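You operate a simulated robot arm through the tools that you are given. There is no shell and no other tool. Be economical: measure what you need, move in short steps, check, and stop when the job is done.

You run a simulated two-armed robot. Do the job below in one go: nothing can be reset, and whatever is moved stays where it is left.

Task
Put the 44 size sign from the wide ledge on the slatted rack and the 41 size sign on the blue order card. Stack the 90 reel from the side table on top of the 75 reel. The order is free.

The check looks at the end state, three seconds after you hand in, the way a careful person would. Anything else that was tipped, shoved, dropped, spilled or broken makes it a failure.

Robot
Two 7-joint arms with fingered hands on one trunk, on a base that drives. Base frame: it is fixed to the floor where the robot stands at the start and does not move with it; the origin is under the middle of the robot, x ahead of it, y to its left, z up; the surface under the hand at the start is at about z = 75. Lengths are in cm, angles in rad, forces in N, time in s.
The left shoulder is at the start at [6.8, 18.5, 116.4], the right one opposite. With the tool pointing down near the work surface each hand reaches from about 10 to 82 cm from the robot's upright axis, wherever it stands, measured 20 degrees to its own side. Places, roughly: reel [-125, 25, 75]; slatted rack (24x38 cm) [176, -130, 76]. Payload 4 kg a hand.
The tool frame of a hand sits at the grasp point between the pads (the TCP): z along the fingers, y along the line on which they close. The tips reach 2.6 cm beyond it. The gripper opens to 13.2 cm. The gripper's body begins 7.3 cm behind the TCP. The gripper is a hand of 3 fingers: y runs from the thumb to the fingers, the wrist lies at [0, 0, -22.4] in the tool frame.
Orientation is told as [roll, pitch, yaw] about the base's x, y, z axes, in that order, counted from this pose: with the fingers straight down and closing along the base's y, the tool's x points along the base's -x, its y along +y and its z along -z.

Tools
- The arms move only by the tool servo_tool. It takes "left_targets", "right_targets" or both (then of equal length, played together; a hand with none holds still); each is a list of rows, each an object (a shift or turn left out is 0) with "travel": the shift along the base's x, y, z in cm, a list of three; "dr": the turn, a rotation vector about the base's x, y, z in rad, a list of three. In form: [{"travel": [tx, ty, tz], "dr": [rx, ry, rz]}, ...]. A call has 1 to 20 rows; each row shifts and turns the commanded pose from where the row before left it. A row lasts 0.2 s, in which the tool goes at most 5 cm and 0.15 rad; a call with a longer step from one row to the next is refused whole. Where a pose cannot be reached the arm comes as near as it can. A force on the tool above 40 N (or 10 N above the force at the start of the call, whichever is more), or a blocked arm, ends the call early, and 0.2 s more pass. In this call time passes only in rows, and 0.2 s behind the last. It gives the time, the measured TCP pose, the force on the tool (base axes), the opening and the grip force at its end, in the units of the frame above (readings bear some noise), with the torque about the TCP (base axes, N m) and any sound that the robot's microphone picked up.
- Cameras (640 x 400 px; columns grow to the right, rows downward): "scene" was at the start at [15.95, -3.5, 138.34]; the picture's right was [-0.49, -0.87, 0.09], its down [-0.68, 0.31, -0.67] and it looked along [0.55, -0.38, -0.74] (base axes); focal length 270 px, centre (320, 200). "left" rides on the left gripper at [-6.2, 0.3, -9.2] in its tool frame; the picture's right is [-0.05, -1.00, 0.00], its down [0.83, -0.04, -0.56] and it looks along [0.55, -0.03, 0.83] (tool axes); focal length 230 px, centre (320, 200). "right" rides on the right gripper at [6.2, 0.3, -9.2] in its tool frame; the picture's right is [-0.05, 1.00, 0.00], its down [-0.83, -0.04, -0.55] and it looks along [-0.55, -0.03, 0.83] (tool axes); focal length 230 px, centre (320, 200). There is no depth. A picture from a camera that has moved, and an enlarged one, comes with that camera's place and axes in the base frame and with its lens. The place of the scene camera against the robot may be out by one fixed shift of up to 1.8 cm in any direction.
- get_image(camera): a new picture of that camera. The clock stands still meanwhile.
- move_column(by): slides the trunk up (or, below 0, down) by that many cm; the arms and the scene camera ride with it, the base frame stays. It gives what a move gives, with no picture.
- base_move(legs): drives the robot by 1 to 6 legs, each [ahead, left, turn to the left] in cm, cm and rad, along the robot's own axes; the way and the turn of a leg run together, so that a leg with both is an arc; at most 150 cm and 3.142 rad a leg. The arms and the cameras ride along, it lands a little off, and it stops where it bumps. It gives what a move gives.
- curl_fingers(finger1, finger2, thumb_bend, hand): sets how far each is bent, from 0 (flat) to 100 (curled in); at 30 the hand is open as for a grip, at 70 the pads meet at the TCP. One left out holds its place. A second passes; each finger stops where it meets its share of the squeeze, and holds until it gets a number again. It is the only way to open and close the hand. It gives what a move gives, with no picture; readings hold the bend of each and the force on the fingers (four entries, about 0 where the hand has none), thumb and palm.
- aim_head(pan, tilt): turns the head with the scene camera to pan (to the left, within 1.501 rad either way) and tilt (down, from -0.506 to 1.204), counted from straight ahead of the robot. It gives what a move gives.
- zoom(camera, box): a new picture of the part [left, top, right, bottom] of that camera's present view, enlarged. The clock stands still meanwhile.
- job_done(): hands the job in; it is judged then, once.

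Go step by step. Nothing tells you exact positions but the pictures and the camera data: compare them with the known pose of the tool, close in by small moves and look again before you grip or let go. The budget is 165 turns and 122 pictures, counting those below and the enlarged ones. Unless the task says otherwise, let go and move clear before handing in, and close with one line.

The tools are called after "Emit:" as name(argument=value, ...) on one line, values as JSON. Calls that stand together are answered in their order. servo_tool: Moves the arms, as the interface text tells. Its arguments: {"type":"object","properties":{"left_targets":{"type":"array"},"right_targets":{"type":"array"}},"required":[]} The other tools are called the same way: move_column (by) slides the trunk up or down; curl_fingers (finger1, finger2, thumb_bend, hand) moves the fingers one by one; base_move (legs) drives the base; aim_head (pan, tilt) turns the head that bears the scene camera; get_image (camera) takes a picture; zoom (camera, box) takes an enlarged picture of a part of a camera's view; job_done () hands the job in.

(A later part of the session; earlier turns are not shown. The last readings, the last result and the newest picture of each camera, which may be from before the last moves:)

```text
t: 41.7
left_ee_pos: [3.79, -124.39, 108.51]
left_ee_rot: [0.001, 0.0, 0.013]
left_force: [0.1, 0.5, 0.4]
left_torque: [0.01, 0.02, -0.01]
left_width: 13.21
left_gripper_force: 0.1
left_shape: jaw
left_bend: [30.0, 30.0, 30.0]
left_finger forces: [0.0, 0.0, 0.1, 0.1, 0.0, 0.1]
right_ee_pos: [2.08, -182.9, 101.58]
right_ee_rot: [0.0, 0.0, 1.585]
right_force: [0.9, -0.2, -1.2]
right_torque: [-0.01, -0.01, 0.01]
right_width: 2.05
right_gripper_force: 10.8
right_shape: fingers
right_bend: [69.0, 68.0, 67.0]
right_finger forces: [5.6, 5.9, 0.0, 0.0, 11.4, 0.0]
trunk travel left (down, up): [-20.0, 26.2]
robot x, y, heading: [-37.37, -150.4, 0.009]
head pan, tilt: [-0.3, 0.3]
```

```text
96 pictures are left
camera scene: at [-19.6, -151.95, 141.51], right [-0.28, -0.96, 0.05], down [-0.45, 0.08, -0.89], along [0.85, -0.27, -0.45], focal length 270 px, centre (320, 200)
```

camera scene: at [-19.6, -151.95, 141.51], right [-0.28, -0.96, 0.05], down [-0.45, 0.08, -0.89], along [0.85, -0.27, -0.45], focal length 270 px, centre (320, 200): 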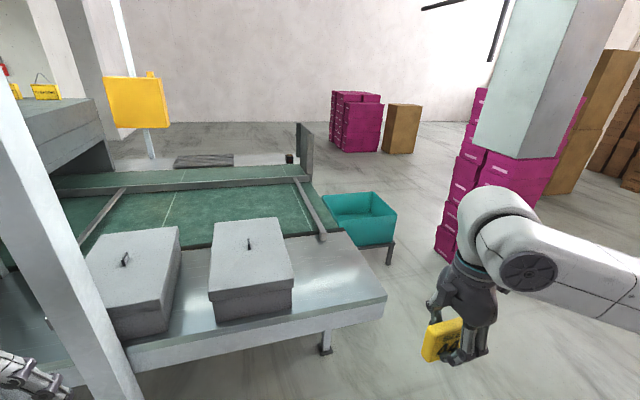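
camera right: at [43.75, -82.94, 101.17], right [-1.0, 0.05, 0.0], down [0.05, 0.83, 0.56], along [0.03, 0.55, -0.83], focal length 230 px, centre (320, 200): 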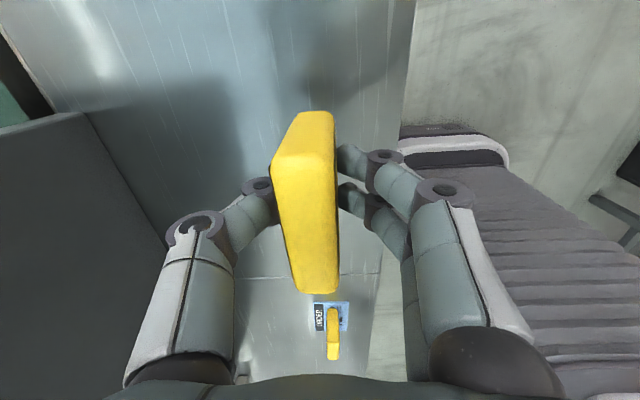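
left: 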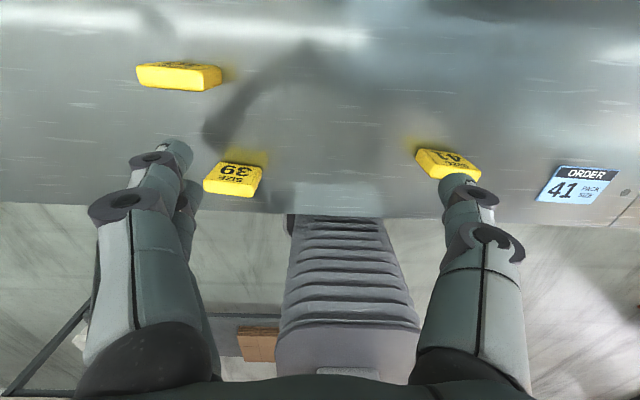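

The rack sits on the far ledge at about x 164–188, y -149..-111, so I must go round the line's end. A hanging column (bottom at z≈111) near [63, -265] and the bin narrow the gap, so I'll move closer to measure it.

Emit:
base_move(legs=[[17, -85, 0]])

Emit:
aim_head(pan=-0.2, tilt=0.3)

Emit:
get_image(camera="scene")

```text
t: 46.1
left_ee_pos: [22.11, -206.99, 108.43]
left_ee_rot: [-0.001, 0.001, -0.003]
left_force: [0.3, -0.8, 0.6]
left_torque: [0.0, -0.01, 0.01]
left_width: 13.19
left_gripper_force: 0.1
left_shape: jaw
left_bend: [30.0, 30.0, 30.0]
left_finger forces: [0.1, 0.1, 0.0, 0.1, 0.0, 0.1]
right_ee_pos: [19.5, -265.54, 101.56]
right_ee_rot: [0.0, -0.002, 1.567]
right_force: [-1.3, 0.1, -1.4]
right_torque: [-0.01, 0.0, 0.04]
right_width: 2.05
right_gripper_force: 10.9
right_shape: fingers
right_bend: [69.0, 68.0, 67.0]
right_finger forces: [5.6, 5.8, 0.0, 0.0, 11.4, 0.1]
trunk travel left (down, up): [-20.0, 26.2]
robot x, y, heading: [-19.97, -231.98, -0.005]
head pan, tilt: [-0.3, 0.3]
```

```text
t: 46.8
left_ee_pos: [22.15, -206.9, 108.33]
left_ee_rot: [0.0, -0.001, -0.003]
left_force: [0.2, 0.1, 0.1]
left_torque: [0.02, 0.01, 0.0]
left_width: 13.18
left_gripper_force: 0.1
left_shape: jaw
left_bend: [30.0, 30.0, 30.0]
left_finger forces: [0.0, 0.1, 0.0, 0.1, 0.1, 0.0]
right_ee_pos: [19.62, -265.39, 101.63]
right_ee_rot: [0.002, 0.001, 1.568]
right_force: [0.2, 0.8, -1.3]
right_torque: [0.02, 0.01, 0.0]
right_width: 2.06
right_gripper_force: 11.2
right_shape: fingers
right_bend: [69.0, 68.0, 67.0]
right_finger forces: [5.6, 5.8, 0.0, 0.0, 11.4, 0.1]
trunk travel left (down, up): [-20.0, 26.2]
robot x, y, heading: [-19.92, -232.16, -0.003]
head pan, tilt: [-0.201, 0.3]
```

```text
95 pictures are left
camera scene: at [-1.4, -233.36, 141.47], right [-0.2, -0.98, 0.03], down [-0.45, 0.06, -0.89], along [0.87, -0.19, -0.46], focal length 270 px, centre (320, 200)
```

scene: 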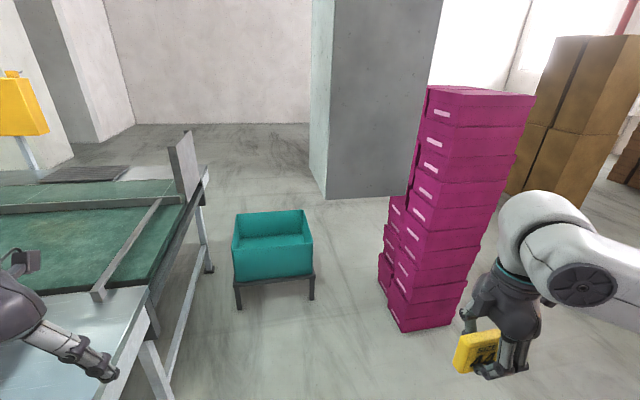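

The "hanging" piece is a full pillar far behind a magenta stack (foot about [94..135, -300..-338]), and the low bin is at about [127..160, -212..-257]. I'll probably go south of the magenta stack, so I'm looking right for clearance.

Emit:
aim_head(pan=-0.9, tilt=0.4)

Emit:
get_image(camera="scene")

Emit:
aim_head(pan=-1.5, tilt=0.4)

Emit:
get_image(camera="scene")

```text
t: 47.9
left_ee_pos: [22.28, -207.08, 108.46]
left_ee_rot: [-0.001, 0.0, -0.002]
left_force: [0.0, 0.1, -1.0]
left_torque: [0.0, -0.01, -0.03]
left_width: 13.2
left_gripper_force: 0.1
left_shape: jaw
left_bend: [30.0, 30.0, 30.0]
left_finger forces: [0.1, 0.0, 0.0, 0.1, 0.1, 0.1]
right_ee_pos: [19.54, -265.57, 101.58]
right_ee_rot: [0.002, 0.0, 1.568]
right_force: [-1.2, 0.0, -1.1]
right_torque: [-0.01, 0.0, -0.01]
right_width: 2.04
right_gripper_force: 11.0
right_shape: fingers
right_bend: [69.0, 68.0, 67.0]
right_finger forces: [5.6, 5.8, 0.1, 0.0, 11.4, 0.0]
trunk travel left (down, up): [-20.0, 26.2]
robot x, y, heading: [-19.69, -232.57, -0.009]
head pan, tilt: [-0.901, 0.4]
```

```text
94 pictures are left
camera scene: at [-4.92, -238.71, 141.15], right [-0.77, -0.62, 0.14], down [-0.4, 0.31, -0.86], along [0.49, -0.72, -0.48], focal length 270 px, centre (320, 200)
```

scene: 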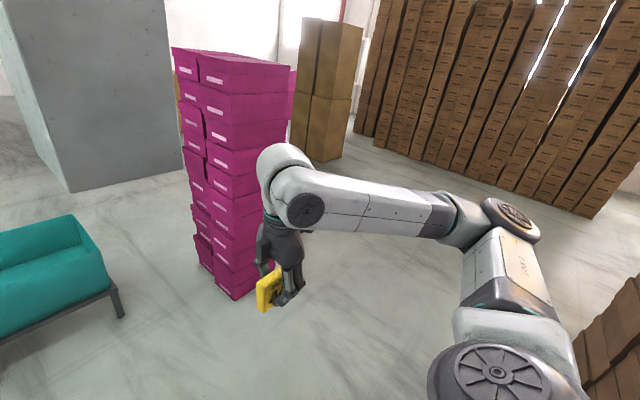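

```text
t: 48.9
left_ee_pos: [22.2, -206.96, 108.48]
left_ee_rot: [-0.001, 0.0, -0.004]
left_force: [-0.4, -0.6, 1.0]
left_torque: [-0.01, -0.03, 0.0]
left_width: 13.18
left_gripper_force: 0.1
left_shape: jaw
left_bend: [30.0, 30.0, 30.0]
left_finger forces: [0.1, 0.0, 0.0, 0.0, 0.0, 0.0]
right_ee_pos: [19.54, -265.42, 101.62]
right_ee_rot: [0.001, 0.0, 1.567]
right_force: [1.0, -0.4, -1.0]
right_torque: [0.02, -0.04, 0.0]
right_width: 2.07
right_gripper_force: 11.4
right_shape: fingers
right_bend: [69.0, 68.0, 67.0]
right_finger forces: [5.6, 5.8, 0.1, 0.0, 11.4, 0.1]
trunk travel left (down, up): [-20.0, 26.2]
robot x, y, heading: [-19.55, -231.97, -0.001]
head pan, tilt: [-1.499, 0.4]
```

```text
93 pictures are left
camera scene: at [-9.94, -240.68, 142.04], right [-0.98, -0.07, 0.17], down [-0.19, 0.39, -0.9], along [-0.01, -0.92, -0.39], focal length 270 px, centre (320, 200)
```

scene: 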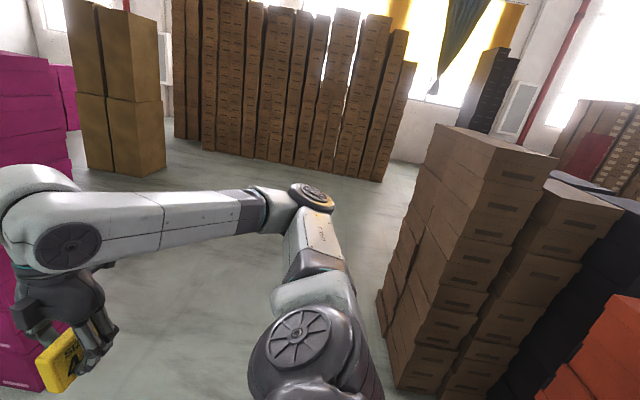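

There is ample space: the corridor at x≈5 runs between the brown stack (x<-70) and the magenta stack (x>85). I'll drive south to y≈-400 and look east.

Emit:
base_move(legs=[[12, -84, 0], [10, -84, 0]])

Emit:
aim_head(pan=0.2, tilt=0.35)

Emit:
get_image(camera="scene")

```text
t: 57.5
left_ee_pos: [44.81, -375.34, 108.47]
left_ee_rot: [-0.001, 0.003, 0.013]
left_force: [0.1, -0.5, -0.1]
left_torque: [0.01, -0.03, 0.02]
left_width: 13.19
left_gripper_force: 0.1
left_shape: jaw
left_bend: [30.0, 30.0, 30.0]
left_finger forces: [0.0, 0.0, 0.1, 0.0, 0.1, 0.0]
right_ee_pos: [42.95, -433.9, 101.55]
right_ee_rot: [0.002, 0.0, 1.582]
right_force: [-0.3, 0.3, -0.5]
right_torque: [-0.01, -0.03, -0.07]
right_width: 2.05
right_gripper_force: 11.9
right_shape: fingers
right_bend: [69.0, 68.0, 67.0]
right_finger forces: [5.7, 5.7, 0.1, 0.1, 11.4, 0.1]
trunk travel left (down, up): [-20.0, 26.2]
robot x, y, heading: [3.18, -401.18, 0.009]
head pan, tilt: [-1.499, 0.4]
```

```text
t: 59.3
left_ee_pos: [44.81, -375.47, 108.46]
left_ee_rot: [0.001, 0.0, 0.011]
left_force: [0.1, 0.3, -0.8]
left_torque: [0.0, -0.02, 0.01]
left_width: 13.2
left_gripper_force: 0.0
left_shape: jaw
left_bend: [30.0, 30.0, 30.0]
left_finger forces: [0.0, 0.1, 0.0, 0.1, 0.1, 0.0]
right_ee_pos: [43.13, -433.97, 101.65]
right_ee_rot: [0.002, 0.001, 1.584]
right_force: [0.4, -0.2, -0.8]
right_torque: [-0.02, -0.02, 0.01]
right_width: 2.07
right_gripper_force: 11.6
right_shape: fingers
right_bend: [69.0, 68.0, 67.0]
right_finger forces: [5.7, 5.7, 0.1, 0.0, 11.5, 0.0]
trunk travel left (down, up): [-20.0, 26.2]
robot x, y, heading: [3.39, -401.06, 0.007]
head pan, tilt: [0.201, 0.351]
```

```text
92 pictures are left
camera scene: at [21.44, -398.35, 141.01], right [0.21, -0.98, -0.03], down [-0.5, -0.07, -0.87], along [0.84, 0.2, -0.5], focal length 270 px, centre (320, 200)
```

scene: 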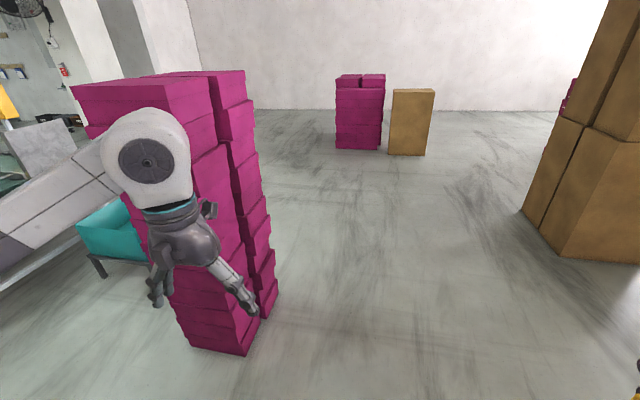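

That "pillar" is in fact a hanging beam at about x 48–76, y -265..-246, z>116; I passed it clear and must avoid it on the way back. I'll go a bit further south, then east.

Emit:
base_move(legs=[[0, -30, 0], [150, 0, 0], [50, 0, 0]])

Emit:
aim_head(pan=1.3, tilt=0.35)

Emit:
get_image(camera="scene")

```text
t: 70.8
left_ee_pos: [244.47, -402.91, 108.49]
left_ee_rot: [0.0, -0.001, 0.017]
left_force: [0.0, 0.4, 0.2]
left_torque: [0.02, 0.02, 0.02]
left_width: 13.17
left_gripper_force: 0.1
left_shape: jaw
left_bend: [30.0, 30.0, 30.0]
left_finger forces: [0.0, 0.0, 0.0, 0.1, 0.0, 0.0]
right_ee_pos: [243.05, -461.64, 101.62]
right_ee_rot: [0.003, 0.0, 1.589]
right_force: [-0.4, 0.0, -1.3]
right_torque: [0.02, 0.03, -0.01]
right_width: 2.06
right_gripper_force: 11.3
right_shape: fingers
right_bend: [69.0, 68.0, 67.0]
right_finger forces: [5.6, 5.6, 0.0, 0.0, 11.4, 0.0]
trunk travel left (down, up): [-20.0, 26.2]
robot x, y, heading: [202.96, -428.81, 0.021]
head pan, tilt: [0.201, 0.351]
```

```text
t: 72.1
left_ee_pos: [244.31, -403.0, 108.5]
left_ee_rot: [-0.001, 0.0, 0.018]
left_force: [-0.5, 0.1, 0.2]
left_torque: [0.02, -0.03, -0.03]
left_width: 13.21
left_gripper_force: 0.1
left_shape: jaw
left_bend: [30.0, 30.0, 30.0]
left_finger forces: [0.0, 0.1, 0.0, 0.0, 0.1, 0.0]
right_ee_pos: [243.02, -461.64, 101.6]
right_ee_rot: [0.003, 0.001, 1.588]
right_force: [0.2, 0.4, -0.7]
right_torque: [0.0, 0.02, 0.0]
right_width: 2.07
right_gripper_force: 11.4
right_shape: fingers
right_bend: [69.0, 68.0, 67.0]
right_finger forces: [5.7, 5.8, 0.1, 0.0, 11.4, 0.0]
trunk travel left (down, up): [-20.0, 26.2]
robot x, y, heading: [202.97, -428.88, 0.014]
head pan, tilt: [1.3, 0.351]
```

```text
91 pictures are left
camera scene: at [214.6, -419.07, 142.17], right [0.95, -0.25, -0.17], down [-0.25, -0.34, -0.91], along [0.17, 0.91, -0.38], focal length 270 px, centre (320, 200)
```

scene: 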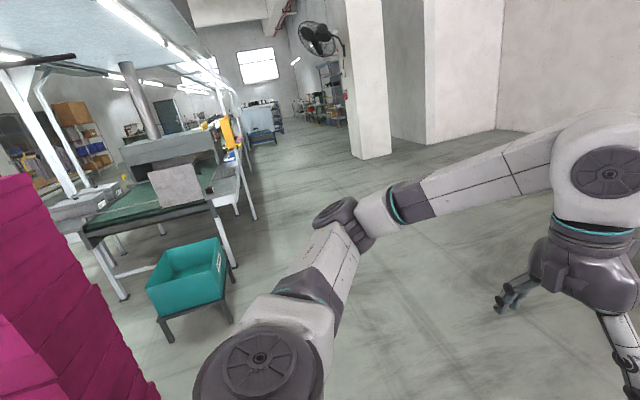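

The far side is open. I'll turn north, drive up to about (250, -150), and turn west facing the rack.

Emit:
base_move(legs=[[0, 0, 1.557], [150, 0, 0], [130, -47, 0]])

Emit:
get_image(camera="scene")

```text
t: 89.4
left_ee_pos: [207.66, -109.46, 108.57]
left_ee_rot: [0.003, -0.005, 1.626]
left_force: [0.6, 0.6, 0.8]
left_torque: [0.0, 0.0, -0.04]
left_width: 13.21
left_gripper_force: 0.0
left_shape: jaw
left_bend: [30.0, 30.0, 30.0]
left_finger forces: [0.0, 0.1, 0.1, 0.0, 0.1, 0.0]
right_ee_pos: [266.07, -108.21, 101.64]
right_ee_rot: [0.002, -0.002, -3.078]
right_force: [0.4, -0.6, -1.0]
right_torque: [-0.01, -0.04, 0.01]
right_width: 2.03
right_gripper_force: 10.9
right_shape: fingers
right_bend: [69.0, 68.0, 67.0]
right_finger forces: [5.4, 5.4, 0.1, 0.0, 10.8, 0.0]
trunk travel left (down, up): [-20.0, 26.2]
robot x, y, heading: [235.15, -149.56, 1.638]
head pan, tilt: [1.3, 0.351]
stopped in leg 3: the robot was blocked; the commanded pose is now the measured one
```

```text
90 pictures are left
camera scene: at [225.57, -137.54, 142.19], right [0.21, 0.96, -0.17], down [0.35, -0.23, -0.91], along [-0.91, 0.13, -0.38], focal length 270 px, centre (320, 200)
```

scene: 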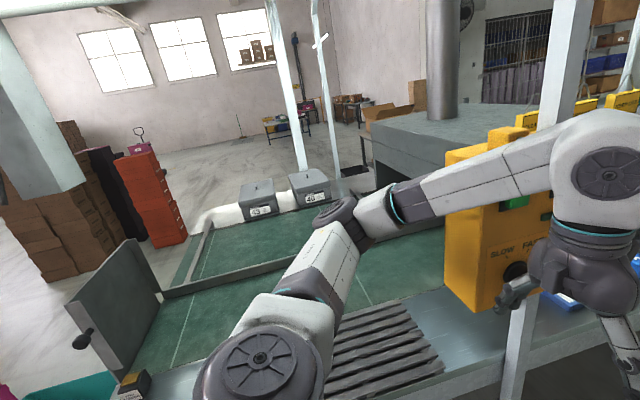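

The robot was blocked near the end of that leg, at (235, -150). I'll look around for what it touched.

Emit:
aim_head(pan=-1.2, tilt=0.6)

Emit:
get_image(camera="scene")

Emit:
aim_head(pan=0.2, tilt=0.7)

Emit:
get_image(camera="scene")

```text
t: 91.7
left_ee_pos: [207.64, -109.6, 108.5]
left_ee_rot: [0.001, -0.003, 1.627]
left_force: [-0.1, -0.3, 0.0]
left_torque: [0.0, -0.02, 0.01]
left_width: 13.17
left_gripper_force: 0.1
left_shape: jaw
left_bend: [30.0, 30.0, 30.0]
left_finger forces: [0.0, 0.0, 0.0, 0.0, 0.1, 0.0]
right_ee_pos: [266.06, -108.14, 101.59]
right_ee_rot: [0.0, 0.0, -3.078]
right_force: [0.1, 0.0, -1.6]
right_torque: [-0.01, 0.0, -0.02]
right_width: 2.05
right_gripper_force: 10.3
right_shape: fingers
right_bend: [69.0, 68.0, 67.0]
right_finger forces: [5.2, 5.4, 0.0, 0.0, 10.9, 0.0]
trunk travel left (down, up): [-20.0, 26.2]
robot x, y, heading: [235.71, -149.2, 1.635]
head pan, tilt: [-1.201, 0.6]
```

```text
89 pictures are left
camera scene: at [242.74, -136.21, 139.82], right [0.42, -0.89, 0.16], down [-0.5, -0.38, -0.78], along [0.76, 0.24, -0.61], focal length 270 px, centre (320, 200)
```

scene: 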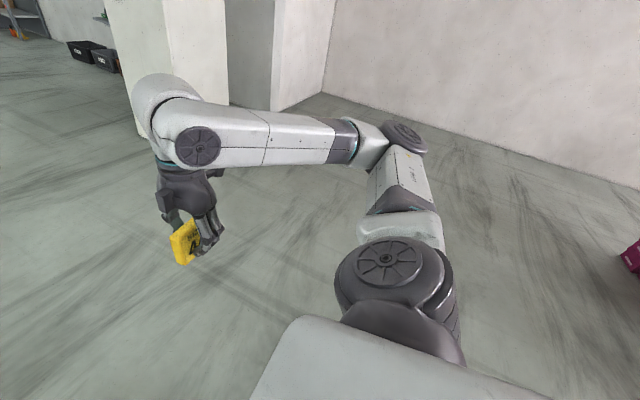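

```text
t: 93.2
left_ee_pos: [207.69, -109.46, 108.51]
left_ee_rot: [0.0, -0.003, 1.628]
left_force: [0.4, 0.1, 1.1]
left_torque: [-0.02, -0.02, -0.03]
left_width: 13.19
left_gripper_force: 0.1
left_shape: jaw
left_bend: [30.0, 30.0, 30.0]
left_finger forces: [0.0, 0.0, 0.0, 0.0, 0.0, 0.1]
right_ee_pos: [266.09, -108.24, 101.54]
right_ee_rot: [0.0, 0.0, -3.077]
right_force: [0.0, 0.2, -0.4]
right_torque: [0.0, -0.01, -0.03]
right_width: 2.05
right_gripper_force: 10.8
right_shape: fingers
right_bend: [69.0, 68.0, 67.0]
right_finger forces: [5.3, 5.5, 0.0, 0.0, 10.8, 0.1]
trunk travel left (down, up): [-20.0, 26.2]
robot x, y, heading: [235.58, -149.27, 1.636]
head pan, tilt: [0.201, 0.7]
```

```text
88 pictures are left
camera scene: at [232.53, -131.93, 138.08], right [0.97, 0.26, -0.03], down [0.17, -0.75, -0.64], along [-0.19, 0.62, -0.76], focal length 270 px, centre (320, 200)
```

scene: 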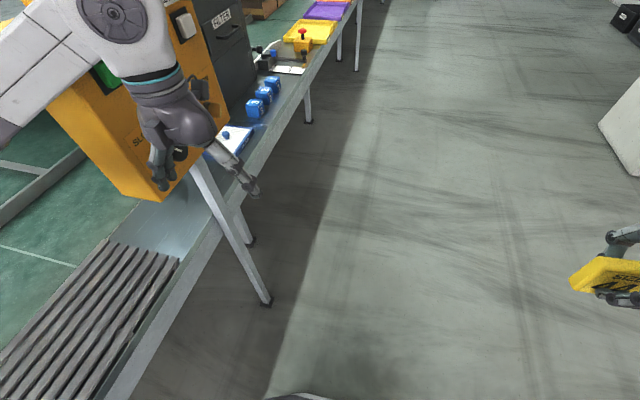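

Nothing obviously struck or displaced. I'll first step east, away from the ledge, and then turn west.

Emit:
base_move(legs=[[0, -18, 0], [0, 0, 1.505]])

Emit:
aim_head(pan=0, tilt=0.6)

Emit:
get_image(camera="scene")

```text
t: 98.4
left_ee_pos: [212.05, -173.14, 108.35]
left_ee_rot: [0.002, -0.004, 3.129]
left_force: [-0.6, 0.8, 0.1]
left_torque: [-0.01, -0.01, 0.01]
left_width: 13.21
left_gripper_force: 0.1
left_shape: jaw
left_bend: [30.0, 30.0, 30.0]
left_finger forces: [0.0, 0.1, 0.1, 0.1, 0.0, 0.0]
right_ee_pos: [214.88, -114.76, 101.65]
right_ee_rot: [0.001, 0.0, -1.576]
right_force: [0.4, 0.1, -1.9]
right_torque: [0.0, 0.0, -0.01]
right_width: 1.98
right_gripper_force: 10.3
right_shape: fingers
right_bend: [69.0, 69.0, 67.0]
right_finger forces: [5.3, 5.3, 0.0, 0.0, 10.5, 0.0]
trunk travel left (down, up): [-20.0, 26.2]
robot x, y, heading: [253.61, -148.55, 3.134]
head pan, tilt: [0.201, 0.7]
```

```text
t: 99.1
left_ee_pos: [212.02, -173.13, 108.44]
left_ee_rot: [0.002, -0.001, 3.127]
left_force: [0.4, 0.0, 0.0]
left_torque: [0.02, 0.02, 0.01]
left_width: 13.2
left_gripper_force: 0.0
left_shape: jaw
left_bend: [30.0, 30.0, 30.0]
left_finger forces: [0.0, 0.0, 0.0, 0.1, 0.0, 0.0]
right_ee_pos: [214.64, -114.73, 101.63]
right_ee_rot: [0.001, -0.001, -1.576]
right_force: [-0.2, 0.4, -0.9]
right_torque: [-0.04, -0.02, 0.01]
right_width: 2.04
right_gripper_force: 10.8
right_shape: fingers
right_bend: [69.0, 69.0, 67.0]
right_finger forces: [5.1, 5.3, 0.0, 0.0, 10.5, 0.1]
trunk travel left (down, up): [-20.0, 26.2]
robot x, y, heading: [253.73, -148.48, 3.134]
head pan, tilt: [0.0, 0.6]
```

```text
87 pictures are left
camera scene: at [236.03, -147.35, 138.82], right [0.01, 1.0, 0.0], down [0.7, 0.0, -0.71], along [-0.71, 0.0, -0.7], focal length 270 px, centre (320, 200)
```

scene: 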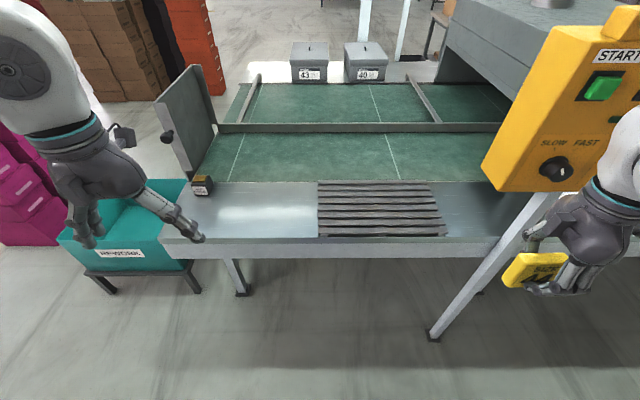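

I now face the rack: x 163–188, y -148..-110, with slats running along y. I'll turn the sign so its length spans the slats, and edge forward.

Emit:
servo_tool(right_targets=[{"dr": [0, 0, -0.143]}, {"dr": [0, 0, -0.143]}, {"dr": [0, 0, -0.143]}, {"dr": [0, 0, -0.143]}, {"dr": [0, 0, -0.143]}, {"dr": [0, 0, -0.143]}, {"dr": [0, 0, -0.143]}, {"dr": [0, 0, -0.143]}, {"dr": [0, 0, -0.143]}, {"dr": [0, 0, -0.143]}, {"dr": [0, 0, -0.136]}, {"travel": [0, 0, 0]}])

Emit:
base_move(legs=[[14, 0, 0]])

Emit:
get_image(camera="right")

Emit:
get_image(camera="scene")

```text
t: 101.7
left_ee_pos: [211.94, -173.18, 108.4]
left_ee_rot: [0.0, -0.001, 3.129]
left_force: [-0.4, 0.0, 0.3]
left_torque: [0.01, -0.03, 0.0]
left_width: 13.16
left_gripper_force: 0.2
left_shape: jaw
left_bend: [30.0, 30.0, 30.0]
left_finger forces: [0.0, 0.0, 0.1, 0.0, 0.1, 0.0]
right_ee_pos: [214.76, -114.69, 101.67]
right_ee_rot: [0.002, 0.001, 3.138]
right_force: [-0.2, -0.5, -1.2]
right_torque: [0.0, 0.0, 0.01]
right_width: 2.0
right_gripper_force: 10.0
right_shape: fingers
right_bend: [69.0, 69.0, 67.0]
right_finger forces: [5.2, 5.3, 0.0, 0.1, 10.5, 0.0]
trunk travel left (down, up): [-20.0, 26.2]
robot x, y, heading: [253.73, -148.07, 3.133]
head pan, tilt: [0.0, 0.6]
```

```text
t: 103.0
left_ee_pos: [198.09, -173.0, 108.45]
left_ee_rot: [0.003, -0.002, 3.126]
left_force: [0.0, -0.2, -0.4]
left_torque: [0.05, -0.01, 0.02]
left_width: 13.2
left_gripper_force: 0.0
left_shape: jaw
left_bend: [30.0, 30.0, 30.0]
left_finger forces: [0.0, 0.1, 0.1, 0.0, 0.1, 0.0]
right_ee_pos: [200.97, -114.45, 101.54]
right_ee_rot: [0.003, 0.002, 3.138]
right_force: [-0.4, -0.4, -1.0]
right_torque: [0.0, 0.01, 0.05]
right_width: 2.01
right_gripper_force: 10.4
right_shape: fingers
right_bend: [69.0, 69.0, 67.0]
right_finger forces: [5.2, 5.3, 0.1, 0.1, 10.5, 0.0]
trunk travel left (down, up): [-20.0, 26.2]
robot x, y, heading: [239.89, -148.25, 3.131]
head pan, tilt: [0.0, 0.6]
```

```text
86 pictures are left
camera right: at [207.22, -114.96, 110.8], right [-0.06, -1.0, 0.0], down [-0.83, 0.05, 0.55], along [-0.55, 0.03, -0.83], focal length 230 px, centre (320, 200)
```

right: 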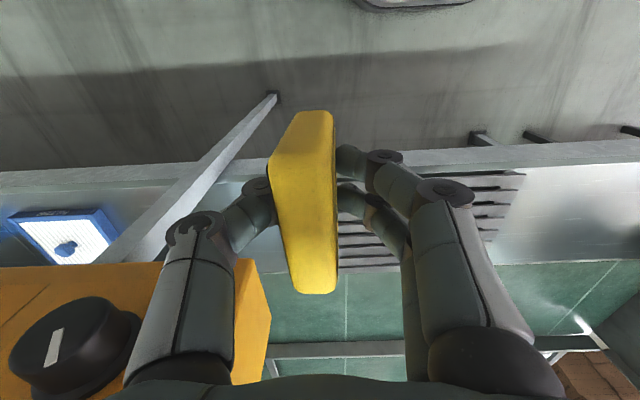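

```text
85 pictures are left
camera scene: at [222.2, -147.16, 138.84], right [0.01, 1.0, 0.0], down [0.7, -0.01, -0.71], along [-0.71, 0.01, -0.7], focal length 270 px, centre (320, 200)
```

scene: 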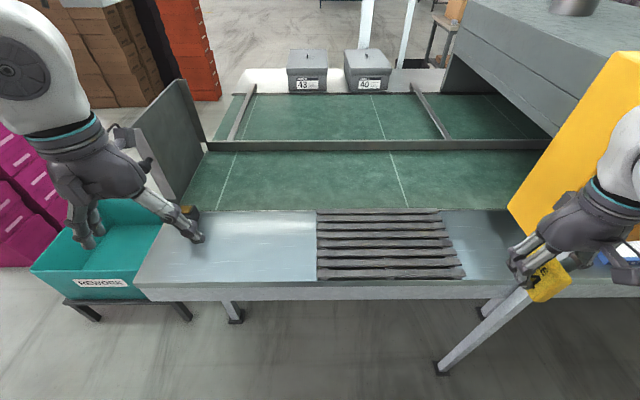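

I'll move the held sign left past the post and then out over the rack.

Emit:
servo_tool(right_targets=[{"travel": [0, -3.5, 0]}, {"travel": [0, -3.5, 0]}, {"travel": [0, -3.5, 0]}, {"travel": [0, -3.5, 0]}, {"travel": [-2, -3, 0]}, {"travel": [-3.5, 0, -1]}, {"travel": [-3.5, 0, -1]}, {"travel": [-3.5, 0, -1]}, {"travel": [-3.5, 0, -1]}, {"travel": [-3.5, 0, -1]}, {"travel": [-3.5, 0, -1]}, {"travel": [-2, 0, 0]}, {"travel": [0, 0, 0]}])

Emit:
get_image(camera="right")

Emit:
get_image(camera="scene")

```text
t: 105.8
left_ee_pos: [198.19, -172.91, 108.33]
left_ee_rot: [0.001, -0.002, 3.129]
left_force: [0.3, -0.3, 0.6]
left_torque: [0.0, 0.0, 0.02]
left_width: 13.18
left_gripper_force: 0.2
left_shape: jaw
left_bend: [30.0, 30.0, 30.0]
left_finger forces: [0.0, 0.1, 0.0, 0.0, 0.1, 0.0]
right_ee_pos: [175.33, -129.2, 95.76]
right_ee_rot: [0.038, 0.018, -3.048]
right_force: [-0.1, -0.3, -1.4]
right_torque: [0.0, -0.02, 0.01]
right_width: 2.03
right_gripper_force: 11.0
right_shape: fingers
right_bend: [69.0, 69.0, 67.0]
right_finger forces: [5.5, 5.6, 0.0, 0.0, 11.1, 0.1]
right hand out of reach, approached as far as the arm can: row 1, 2, 3
trunk travel left (down, up): [-20.0, 26.2]
robot x, y, heading: [239.62, -148.03, 3.133]
head pan, tilt: [0.0, 0.6]
```

```text
84 pictures are left
camera right: at [181.43, -128.68, 105.11], right [0.04, -1.0, 0.04], down [-0.84, -0.01, 0.54], along [-0.54, -0.05, -0.84], focal length 230 px, centre (320, 200)
```

right: 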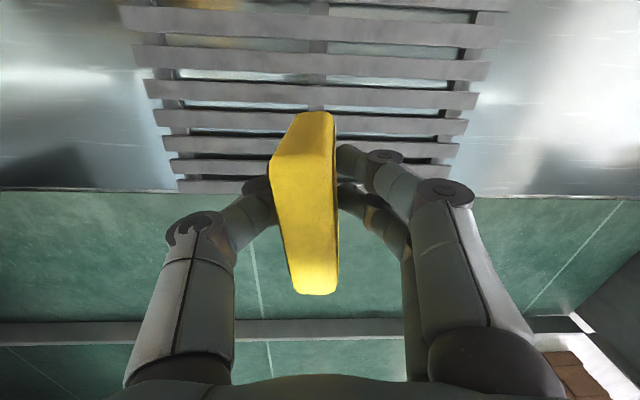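

```text
83 pictures are left
camera scene: at [222.17, -147.14, 138.82], right [0.01, 1.0, 0.0], down [0.7, -0.01, -0.71], along [-0.71, 0.01, -0.7], focal length 270 px, centre (320, 200)
```

scene: 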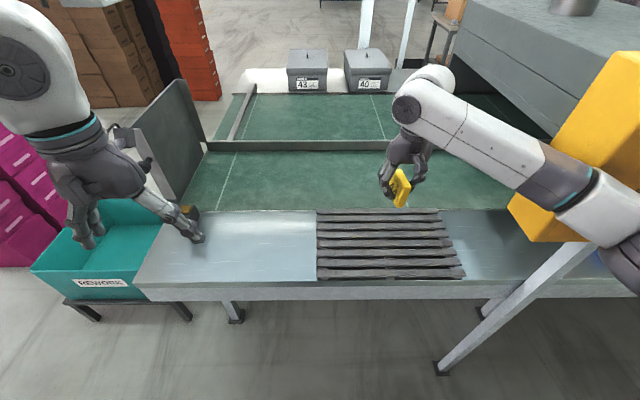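

The forearm's elbow is closer to the post and yellow box than I like. I'll slide the base left (south) 12 cm to bring everything clear, then straighten the hand and the sign's lean.

Emit:
base_move(legs=[[0, 11, 0]])

Emit:
servo_tool(right_targets=[{"dr": [0.049, 0.009, -0.047]}, {"dr": [0.049, 0.009, -0.047]}, {"travel": [0, 0, 0]}])

Emit:
get_image(camera="right")

Emit:
get_image(camera="scene")

```text
t: 107.0
left_ee_pos: [197.99, -183.92, 108.51]
left_ee_rot: [0.001, -0.001, 3.125]
left_force: [-0.2, 0.5, -0.1]
left_torque: [0.06, 0.02, 0.01]
left_width: 13.2
left_gripper_force: 0.1
left_shape: jaw
left_bend: [30.0, 30.0, 30.0]
left_finger forces: [0.0, 0.0, 0.1, 0.0, 0.1, 0.1]
right_ee_pos: [175.39, -140.14, 95.8]
right_ee_rot: [0.037, 0.017, -3.052]
right_force: [0.6, 0.2, -1.4]
right_torque: [0.03, 0.02, 0.01]
right_width: 1.99
right_gripper_force: 11.1
right_shape: fingers
right_bend: [69.0, 69.0, 67.0]
right_finger forces: [5.6, 5.4, 0.0, 0.1, 11.2, 0.1]
trunk travel left (down, up): [-20.0, 26.2]
robot x, y, heading: [239.84, -159.25, 3.128]
head pan, tilt: [0.0, 0.6]
```

```text
t: 107.8
left_ee_pos: [197.84, -183.86, 108.51]
left_ee_rot: [0.001, -0.003, 3.124]
left_force: [0.6, 1.0, -0.2]
left_torque: [-0.05, -0.02, 0.0]
left_width: 13.19
left_gripper_force: 0.0
left_shape: jaw
left_bend: [30.0, 30.0, 30.0]
left_finger forces: [0.0, 0.0, 0.1, 0.1, 0.0, 0.0]
right_ee_pos: [175.13, -140.09, 95.81]
right_ee_rot: [-0.062, 0.001, 3.135]
right_force: [0.4, -0.1, -0.6]
right_torque: [0.0, -0.01, 0.04]
right_width: 2.02
right_gripper_force: 11.0
right_shape: fingers
right_bend: [69.0, 69.0, 67.0]
right_finger forces: [5.6, 5.5, 0.1, 0.0, 11.1, 0.0]
trunk travel left (down, up): [-20.0, 26.2]
robot x, y, heading: [239.56, -159.21, 3.13]
head pan, tilt: [0.0, 0.6]
```

```text
82 pictures are left
camera right: at [181.44, -141.13, 104.97], right [-0.06, -1.0, -0.06], down [-0.83, 0.01, 0.56], along [-0.55, 0.08, -0.83], focal length 230 px, centre (320, 200)
```

right: 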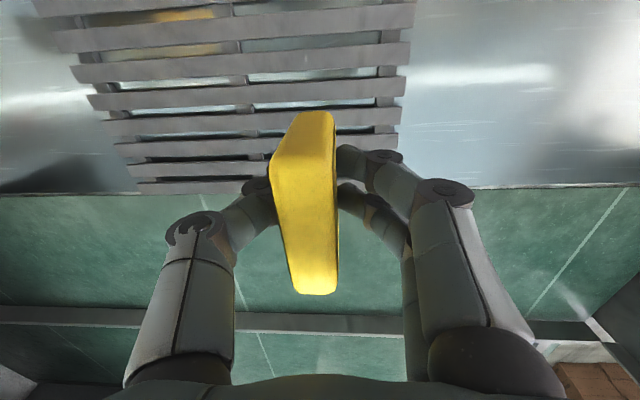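

```text
81 pictures are left
camera scene: at [222.04, -158.17, 138.82], right [0.01, 1.0, 0.0], down [0.7, -0.01, -0.71], along [-0.71, 0.01, -0.7], focal length 270 px, centre (320, 200)
```

scene: 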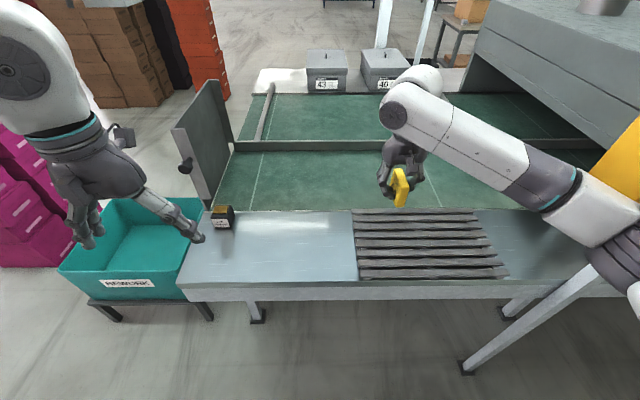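

The sign is now upright over the rack at about (175, -140). I'll lower it.

Emit:
servo_tool(right_targets=[{"travel": [0, 0.5, -3]}, {"travel": [0, 0.5, -3]}, {"travel": [0, 0, -3]}, {"travel": [0, 0, -2]}, {"travel": [0, 0, 0]}])

Emit:
get_image(camera="right")

Emit:
zoom(camera="scene", box=[320, 100, 560, 250])

```text
t: 109.0
left_ee_pos: [197.95, -184.01, 108.48]
left_ee_rot: [0.004, -0.002, 3.125]
left_force: [-0.4, 0.7, 0.4]
left_torque: [0.01, 0.0, 0.05]
left_width: 13.17
left_gripper_force: 0.1
left_shape: jaw
left_bend: [30.0, 30.0, 30.0]
left_finger forces: [0.1, 0.0, 0.1, 0.1, 0.0, 0.0]
right_ee_pos: [175.17, -139.01, 84.88]
right_ee_rot: [-0.062, 0.003, 3.136]
right_force: [1.1, -0.4, -1.6]
right_torque: [-0.01, -0.01, -0.02]
right_width: 1.99
right_gripper_force: 11.3
right_shape: fingers
right_bend: [69.0, 69.0, 67.0]
right_finger forces: [5.5, 5.6, 0.0, 0.0, 11.2, 0.0]
trunk travel left (down, up): [-20.0, 26.2]
robot x, y, heading: [239.84, -159.04, 3.128]
head pan, tilt: [0.0, 0.6]
```

```text
80 pictures are left
camera right: at [181.42, -140.03, 94.09], right [-0.06, -1.0, -0.06], down [-0.83, 0.01, 0.56], along [-0.55, 0.08, -0.83], focal length 230 px, centre (320, 200)
```

right: 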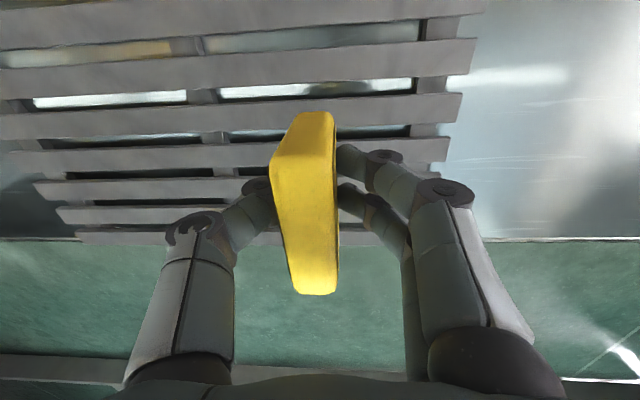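

```text
2.67 times, centred on (440, 175) of scene
camera zoom: at [222.05, -158.23, 138.83], right [0.01, 1.0, 0.0], down [0.7, -0.01, -0.71], along [-0.71, 0.01, -0.7], focal length 720 px, centre (0, 267)
```

zoom: 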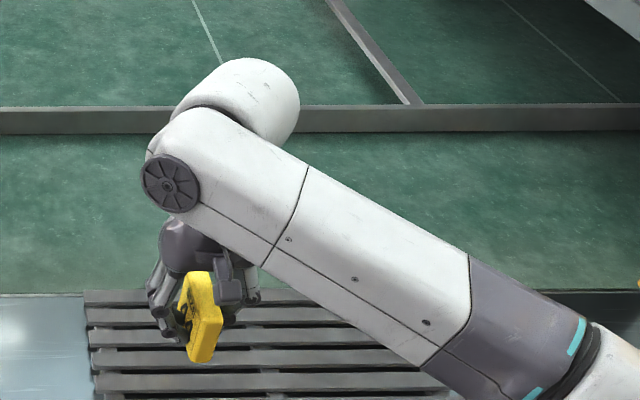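

Aligned over the slats; I'll creep down to contact.

Emit:
servo_tool(right_targets=[{"travel": [0, 0, -1]}, {"travel": [0, 0, -0.5]}, {"travel": [0, 0, -0.4]}, {"travel": [0, 0, -0.3]}, {"travel": [0, 0, 0]}])

```text
t: 110.2
left_ee_pos: [197.86, -183.89, 108.45]
left_ee_rot: [0.003, -0.003, 3.125]
left_force: [0.5, 0.3, 0.1]
left_torque: [-0.03, 0.01, -0.01]
left_width: 13.18
left_gripper_force: 0.0
left_shape: jaw
left_bend: [30.0, 30.0, 30.0]
left_finger forces: [0.0, 0.0, 0.0, 0.1, 0.0, 0.0]
right_ee_pos: [175.19, -139.19, 82.74]
right_ee_rot: [-0.061, 0.001, 3.137]
right_force: [1.3, -0.2, -0.8]
right_torque: [0.01, -0.02, 0.01]
right_width: 2.02
right_gripper_force: 11.1
right_shape: fingers
right_bend: [69.0, 69.0, 67.0]
right_finger forces: [5.5, 5.6, 0.0, 0.0, 11.1, 0.0]
trunk travel left (down, up): [-20.0, 26.2]
robot x, y, heading: [239.95, -158.98, 3.127]
head pan, tilt: [0.0, 0.6]
```

Emit:
servo_tool(right_targets=[{"travel": [0, 0, -0.3]}, {"travel": [0, 0, -0.3]}, {"travel": [0, 0, -0.3]}, {"travel": [0, 0, 0]}])

Emit:
get_image(camera="right")

```text
t: 111.2
left_ee_pos: [197.86, -183.84, 108.47]
left_ee_rot: [0.001, -0.003, 3.124]
left_force: [0.1, 0.7, 0.4]
left_torque: [0.0, -0.01, 0.0]
left_width: 13.18
left_gripper_force: 0.1
left_shape: jaw
left_bend: [30.0, 30.0, 30.0]
left_finger forces: [0.0, 0.0, 0.0, 0.0, 0.1, 0.1]
right_ee_pos: [175.18, -139.12, 81.82]
right_ee_rot: [-0.062, 0.004, 3.138]
right_force: [0.6, 0.0, -1.6]
right_torque: [0.01, 0.02, 0.02]
right_width: 2.0
right_gripper_force: 11.0
right_shape: fingers
right_bend: [69.0, 69.0, 67.0]
right_finger forces: [5.5, 5.6, 0.0, 0.0, 11.0, 0.0]
trunk travel left (down, up): [-20.0, 26.2]
robot x, y, heading: [239.78, -158.96, 3.13]
head pan, tilt: [0.0, 0.6]
```

```text
78 pictures are left
camera right: at [181.43, -140.13, 91.02], right [-0.06, -1.0, -0.06], down [-0.83, 0.01, 0.56], along [-0.55, 0.08, -0.83], focal length 230 px, centre (320, 200)
```

right: 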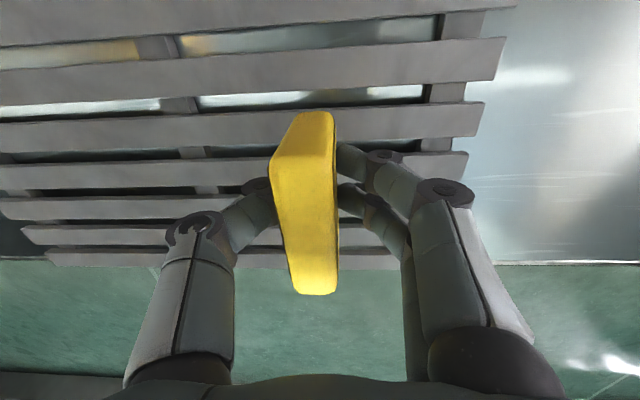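

Emit:
servo_tool(right_targets=[{"travel": [0, 0, -0.25]}, {"travel": [0, 0, -0.25]}, {"travel": [0, 0, -0.25]}, {"travel": [0, 0, 0]}])

```text
t: 112.2
left_ee_pos: [197.96, -183.93, 108.57]
left_ee_rot: [0.001, -0.001, 3.124]
left_force: [0.5, -0.1, 0.4]
left_torque: [0.0, 0.01, 0.02]
left_width: 13.18
left_gripper_force: 0.1
left_shape: jaw
left_bend: [30.0, 30.0, 30.0]
left_finger forces: [0.0, 0.0, 0.0, 0.0, 0.0, 0.0]
right_ee_pos: [175.24, -139.0, 81.04]
right_ee_rot: [-0.06, 0.001, 3.136]
right_force: [0.5, 0.4, -0.8]
right_torque: [-0.02, 0.01, 0.01]
right_width: 2.02
right_gripper_force: 11.0
right_shape: fingers
right_bend: [69.0, 69.0, 67.0]
right_finger forces: [5.5, 5.6, 0.0, 0.0, 11.0, 0.0]
trunk travel left (down, up): [-20.0, 26.2]
robot x, y, heading: [239.58, -159.31, 3.128]
head pan, tilt: [0.0, 0.6]
```

Emit:
servo_tool(right_targets=[{"travel": [0, 0, -0.25]}, {"travel": [0, 0, -0.25]}, {"travel": [0, 0, -0.2]}, {"travel": [0, 0, 0]}])

```text
t: 113.2
left_ee_pos: [197.95, -183.86, 108.62]
left_ee_rot: [0.002, -0.002, 3.125]
left_force: [0.4, -0.3, 0.3]
left_torque: [-0.02, 0.0, -0.01]
left_width: 13.2
left_gripper_force: 0.1
left_shape: jaw
left_bend: [30.0, 30.0, 30.0]
left_finger forces: [0.0, 0.0, 0.0, 0.0, 0.1, 0.1]
right_ee_pos: [175.33, -139.13, 80.37]
right_ee_rot: [-0.062, 0.0, 3.137]
right_force: [-2.4, -0.2, 4.9]
right_torque: [0.06, 0.02, 0.0]
right_width: 2.0
right_gripper_force: 12.4
right_shape: fingers
right_bend: [69.0, 69.0, 67.0]
right_finger forces: [5.8, 6.1, 0.0, 0.0, 12.2, 0.1]
trunk travel left (down, up): [-20.0, 26.2]
robot x, y, heading: [239.66, -159.35, 3.127]
head pan, tilt: [0.0, 0.6]
```

Contact. I'll press slightly, release, and rise.

Emit:
servo_tool(right_targets=[{"travel": [0, 0, -0.15]}, {"travel": [0, 0, 0]}])

Emit:
get_image(camera="right")

```text
t: 113.8
left_ee_pos: [197.98, -184.01, 108.45]
left_ee_rot: [0.0, -0.003, 3.121]
left_force: [0.7, 0.5, -0.7]
left_torque: [-0.03, 0.01, 0.02]
left_width: 13.17
left_gripper_force: 0.1
left_shape: jaw
left_bend: [30.0, 30.0, 30.0]
left_finger forces: [0.0, 0.0, 0.0, 0.1, 0.0, 0.0]
right_ee_pos: [175.16, -139.18, 80.14]
right_ee_rot: [-0.06, -0.002, 3.137]
right_force: [-4.6, 0.4, 11.0]
right_torque: [0.11, 0.09, 0.07]
right_width: 1.98
right_gripper_force: 13.6
right_shape: fingers
right_bend: [70.0, 70.0, 67.0]
right_finger forces: [6.2, 6.6, 0.0, 0.0, 13.5, 0.1]
trunk travel left (down, up): [-20.0, 26.2]
robot x, y, heading: [239.89, -159.42, 3.132]
head pan, tilt: [0.0, 0.6]
```

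```text
77 pictures are left
camera right: at [181.57, -140.24, 89.42], right [-0.06, -1.0, -0.06], down [-0.83, 0.01, 0.56], along [-0.56, 0.08, -0.83], focal length 230 px, centre (320, 200)
```

right: 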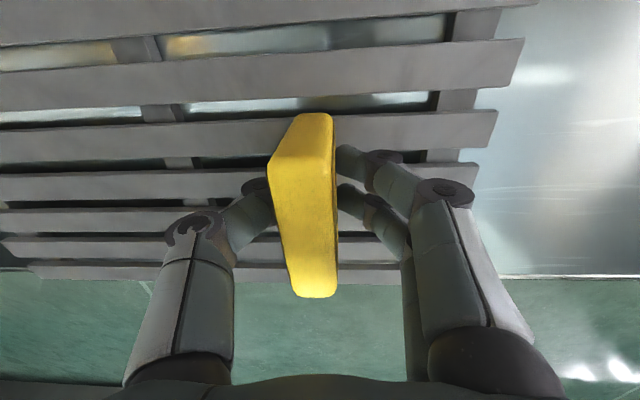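

Emit:
servo_tool(right_targets=[{"travel": [0, 0, 0.15]}, {"travel": [0, 0, 0]}])

Emit:
curl_fingers(hand="right", finger1=62, finger2=62, thumb_bend=61)

Emit:
get_image(camera="right")

```text
t: 114.4
left_ee_pos: [197.99, -183.99, 108.46]
left_ee_rot: [0.001, -0.002, 3.124]
left_force: [0.3, 0.0, -0.6]
left_torque: [0.01, -0.02, -0.01]
left_width: 13.21
left_gripper_force: 0.0
left_shape: jaw
left_bend: [30.0, 30.0, 30.0]
left_finger forces: [0.1, 0.0, 0.1, 0.0, 0.0, 0.1]
right_ee_pos: [175.47, -139.23, 80.34]
right_ee_rot: [-0.06, 0.001, 3.137]
right_force: [-2.9, -0.4, 6.7]
right_torque: [0.03, 0.04, 0.02]
right_width: 1.97
right_gripper_force: 13.0
right_shape: fingers
right_bend: [70.0, 70.0, 67.0]
right_finger forces: [6.4, 6.7, 0.1, 0.0, 12.4, 0.0]
trunk travel left (down, up): [-20.0, 26.2]
robot x, y, heading: [239.63, -158.88, 3.129]
head pan, tilt: [0.0, 0.6]
```

```text
t: 115.4
left_ee_pos: [197.9, -183.88, 108.5]
left_ee_rot: [0.002, -0.003, 3.124]
left_force: [0.0, 0.2, 0.5]
left_torque: [-0.02, 0.0, 0.02]
left_width: 13.21
left_gripper_force: 0.0
left_shape: jaw
left_bend: [30.0, 30.0, 30.0]
left_finger forces: [0.0, 0.0, 0.0, 0.0, 0.1, 0.1]
right_ee_pos: [175.42, -139.2, 80.29]
right_ee_rot: [-0.06, 0.003, 3.138]
right_force: [-0.2, -0.2, 0.8]
right_torque: [0.05, 0.03, 0.0]
right_width: 2.93
right_gripper_force: 0.1
right_shape: fingers
right_bend: [62.0, 62.0, 61.0]
right_finger forces: [0.0, 0.0, 0.0, 0.1, 0.0, 0.1]
trunk travel left (down, up): [-20.0, 26.2]
robot x, y, heading: [240.04, -159.24, 3.127]
head pan, tilt: [0.0, 0.6]
```

```text
76 pictures are left
camera right: at [181.63, -140.17, 89.46], right [-0.06, -1.0, -0.06], down [-0.83, 0.01, 0.56], along [-0.55, 0.08, -0.83], focal length 230 px, centre (320, 200)
```

right: 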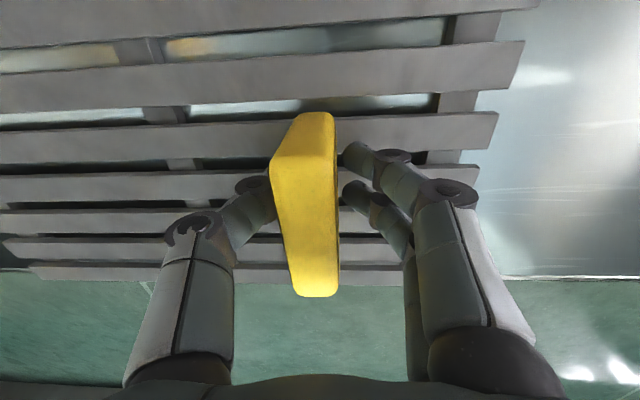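

It stands by itself. I'll open fully and rise.

Emit:
curl_fingers(hand="right", finger1=30, finger2=30, thumb_bend=30)

Emit:
servo_tool(right_targets=[{"travel": [0, 0, 1.5]}, {"travel": [0, 0, 2.5]}, {"travel": [0, 0, 3]}, {"travel": [0, 0, 3]}, {"travel": [0, 0, 3]}, {"travel": [0, 0, 3]}, {"travel": [0, 0, 0]}])

Emit:
get_image(camera="right")

Emit:
get_image(camera="scene")

```text
t: 116.4
left_ee_pos: [197.93, -183.95, 108.49]
left_ee_rot: [0.003, -0.002, 3.124]
left_force: [0.6, -0.5, 1.0]
left_torque: [-0.01, 0.0, 0.0]
left_width: 13.18
left_gripper_force: 0.1
left_shape: jaw
left_bend: [30.0, 30.0, 30.0]
left_finger forces: [0.1, 0.0, 0.0, 0.0, 0.0, 0.0]
right_ee_pos: [175.29, -139.19, 80.22]
right_ee_rot: [-0.06, 0.002, 3.134]
right_force: [-0.5, -0.3, 0.1]
right_torque: [-0.04, -0.02, -0.01]
right_width: 13.39
right_gripper_force: 0.0
right_shape: fingers
right_bend: [30.0, 30.0, 30.0]
right_finger forces: [0.1, 0.0, 0.0, 0.0, 0.0, 0.0]
trunk travel left (down, up): [-20.0, 26.2]
robot x, y, heading: [239.9, -159.17, 3.13]
head pan, tilt: [0.0, 0.6]
```

```text
t: 118.0
left_ee_pos: [197.82, -183.89, 108.37]
left_ee_rot: [0.003, -0.001, 3.124]
left_force: [0.7, 0.2, -0.1]
left_torque: [0.0, 0.0, -0.03]
left_width: 13.17
left_gripper_force: 0.0
left_shape: jaw
left_bend: [30.0, 30.0, 30.0]
left_finger forces: [0.0, 0.0, 0.0, 0.0, 0.1, 0.1]
right_ee_pos: [175.49, -139.04, 96.1]
right_ee_rot: [-0.062, 0.002, 3.137]
right_force: [-0.3, 0.0, 0.1]
right_torque: [-0.03, 0.04, 0.0]
right_width: 13.37
right_gripper_force: 0.0
right_shape: fingers
right_bend: [30.0, 30.0, 30.0]
right_finger forces: [0.0, 0.0, 0.0, 0.0, 0.1, 0.0]
trunk travel left (down, up): [-20.0, 26.2]
robot x, y, heading: [239.77, -159.23, 3.129]
head pan, tilt: [0.0, 0.6]
```

```text
75 pictures are left
camera right: at [181.68, -140.04, 105.28], right [-0.06, -1.0, -0.06], down [-0.83, 0.01, 0.55], along [-0.55, 0.08, -0.83], focal length 230 px, centre (320, 200)
```

right: 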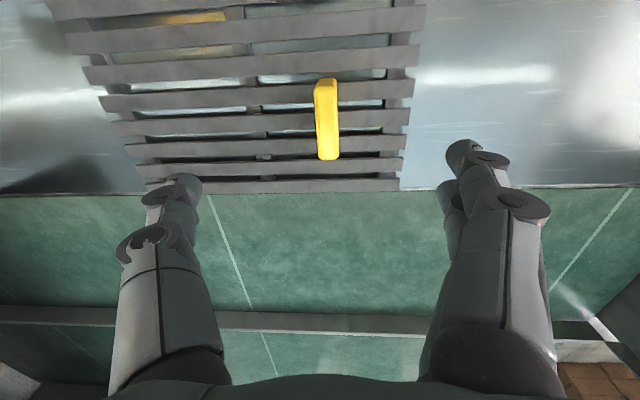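

```text
74 pictures are left
camera scene: at [222.0, -158.22, 138.81], right [0.01, 1.0, 0.0], down [0.7, -0.01, -0.71], along [-0.71, 0.01, -0.7], focal length 270 px, centre (320, 200)
```

scene: 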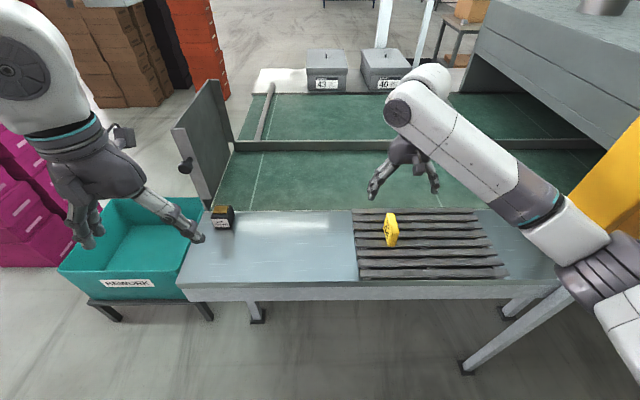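

The 44 stands on the rack. I'll back away, tuck the right arm and start the return trip.

Emit:
base_move(legs=[[-42, 0, 0]])

Emit:
servo_tool(right_targets=[{"travel": [2.5, 0.6, 1], "dr": [-0.03, 0, 0]}, {"travel": [2.5, 0.6, 1], "dr": [-0.03, 0, 0]}, {"travel": [2.5, 0.6, 1]}, {"travel": [2.5, 0.6, 1]}, {"travel": [2.5, 0.6, 1]}, {"travel": [2.5, 0.6, 1]}, {"travel": [2.5, 0.6, 1]}, {"travel": [2.5, 0.6, 1]}])

Emit:
get_image(camera="scene")

```text
t: 120.7
left_ee_pos: [240.75, -184.59, 108.38]
left_ee_rot: [0.001, -0.002, 3.131]
left_force: [0.1, -0.6, 0.2]
left_torque: [0.0, 0.02, 0.01]
left_width: 13.17
left_gripper_force: 0.0
left_shape: jaw
left_bend: [30.0, 30.0, 30.0]
left_finger forces: [0.0, 0.0, 0.0, 0.0, 0.0, 0.0]
right_ee_pos: [217.98, -139.73, 96.12]
right_ee_rot: [-0.062, 0.001, -3.139]
right_force: [0.3, -0.4, -0.5]
right_torque: [-0.01, 0.05, -0.01]
right_width: 13.39
right_gripper_force: 0.1
right_shape: fingers
right_bend: [30.0, 30.0, 30.0]
right_finger forces: [0.0, 0.0, 0.0, 0.0, 0.0, 0.1]
trunk travel left (down, up): [-20.0, 26.2]
robot x, y, heading: [282.59, -159.56, 3.136]
head pan, tilt: [0.0, 0.6]
```

```text
t: 122.5
left_ee_pos: [240.8, -184.54, 108.36]
left_ee_rot: [0.002, -0.003, 3.131]
left_force: [-1.1, -1.1, -0.5]
left_torque: [-0.04, 0.01, 0.01]
left_width: 13.18
left_gripper_force: 0.0
left_shape: jaw
left_bend: [30.0, 30.0, 30.0]
left_finger forces: [0.1, 0.0, 0.0, 0.1, 0.1, 0.1]
right_ee_pos: [238.05, -134.89, 103.93]
right_ee_rot: [0.0, 0.0, -3.143]
right_force: [-0.4, -0.6, -0.2]
right_torque: [0.0, 0.02, -0.01]
right_width: 13.4
right_gripper_force: 0.1
right_shape: fingers
right_bend: [30.0, 30.0, 30.0]
right_finger forces: [0.0, 0.1, 0.1, 0.0, 0.0, 0.1]
trunk travel left (down, up): [-20.0, 26.2]
robot x, y, heading: [282.63, -159.57, 3.136]
head pan, tilt: [0.0, 0.6]
```

```text
73 pictures are left
camera scene: at [264.79, -158.7, 138.84], right [0.01, 1.0, 0.0], down [0.7, 0.0, -0.71], along [-0.71, 0.0, -0.7], focal length 270 px, centre (320, 200)
```

scene: 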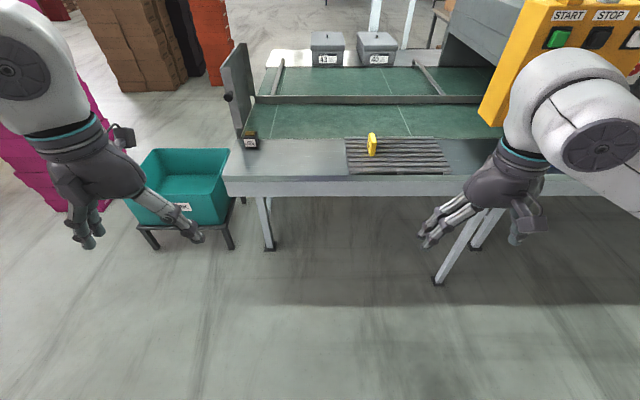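

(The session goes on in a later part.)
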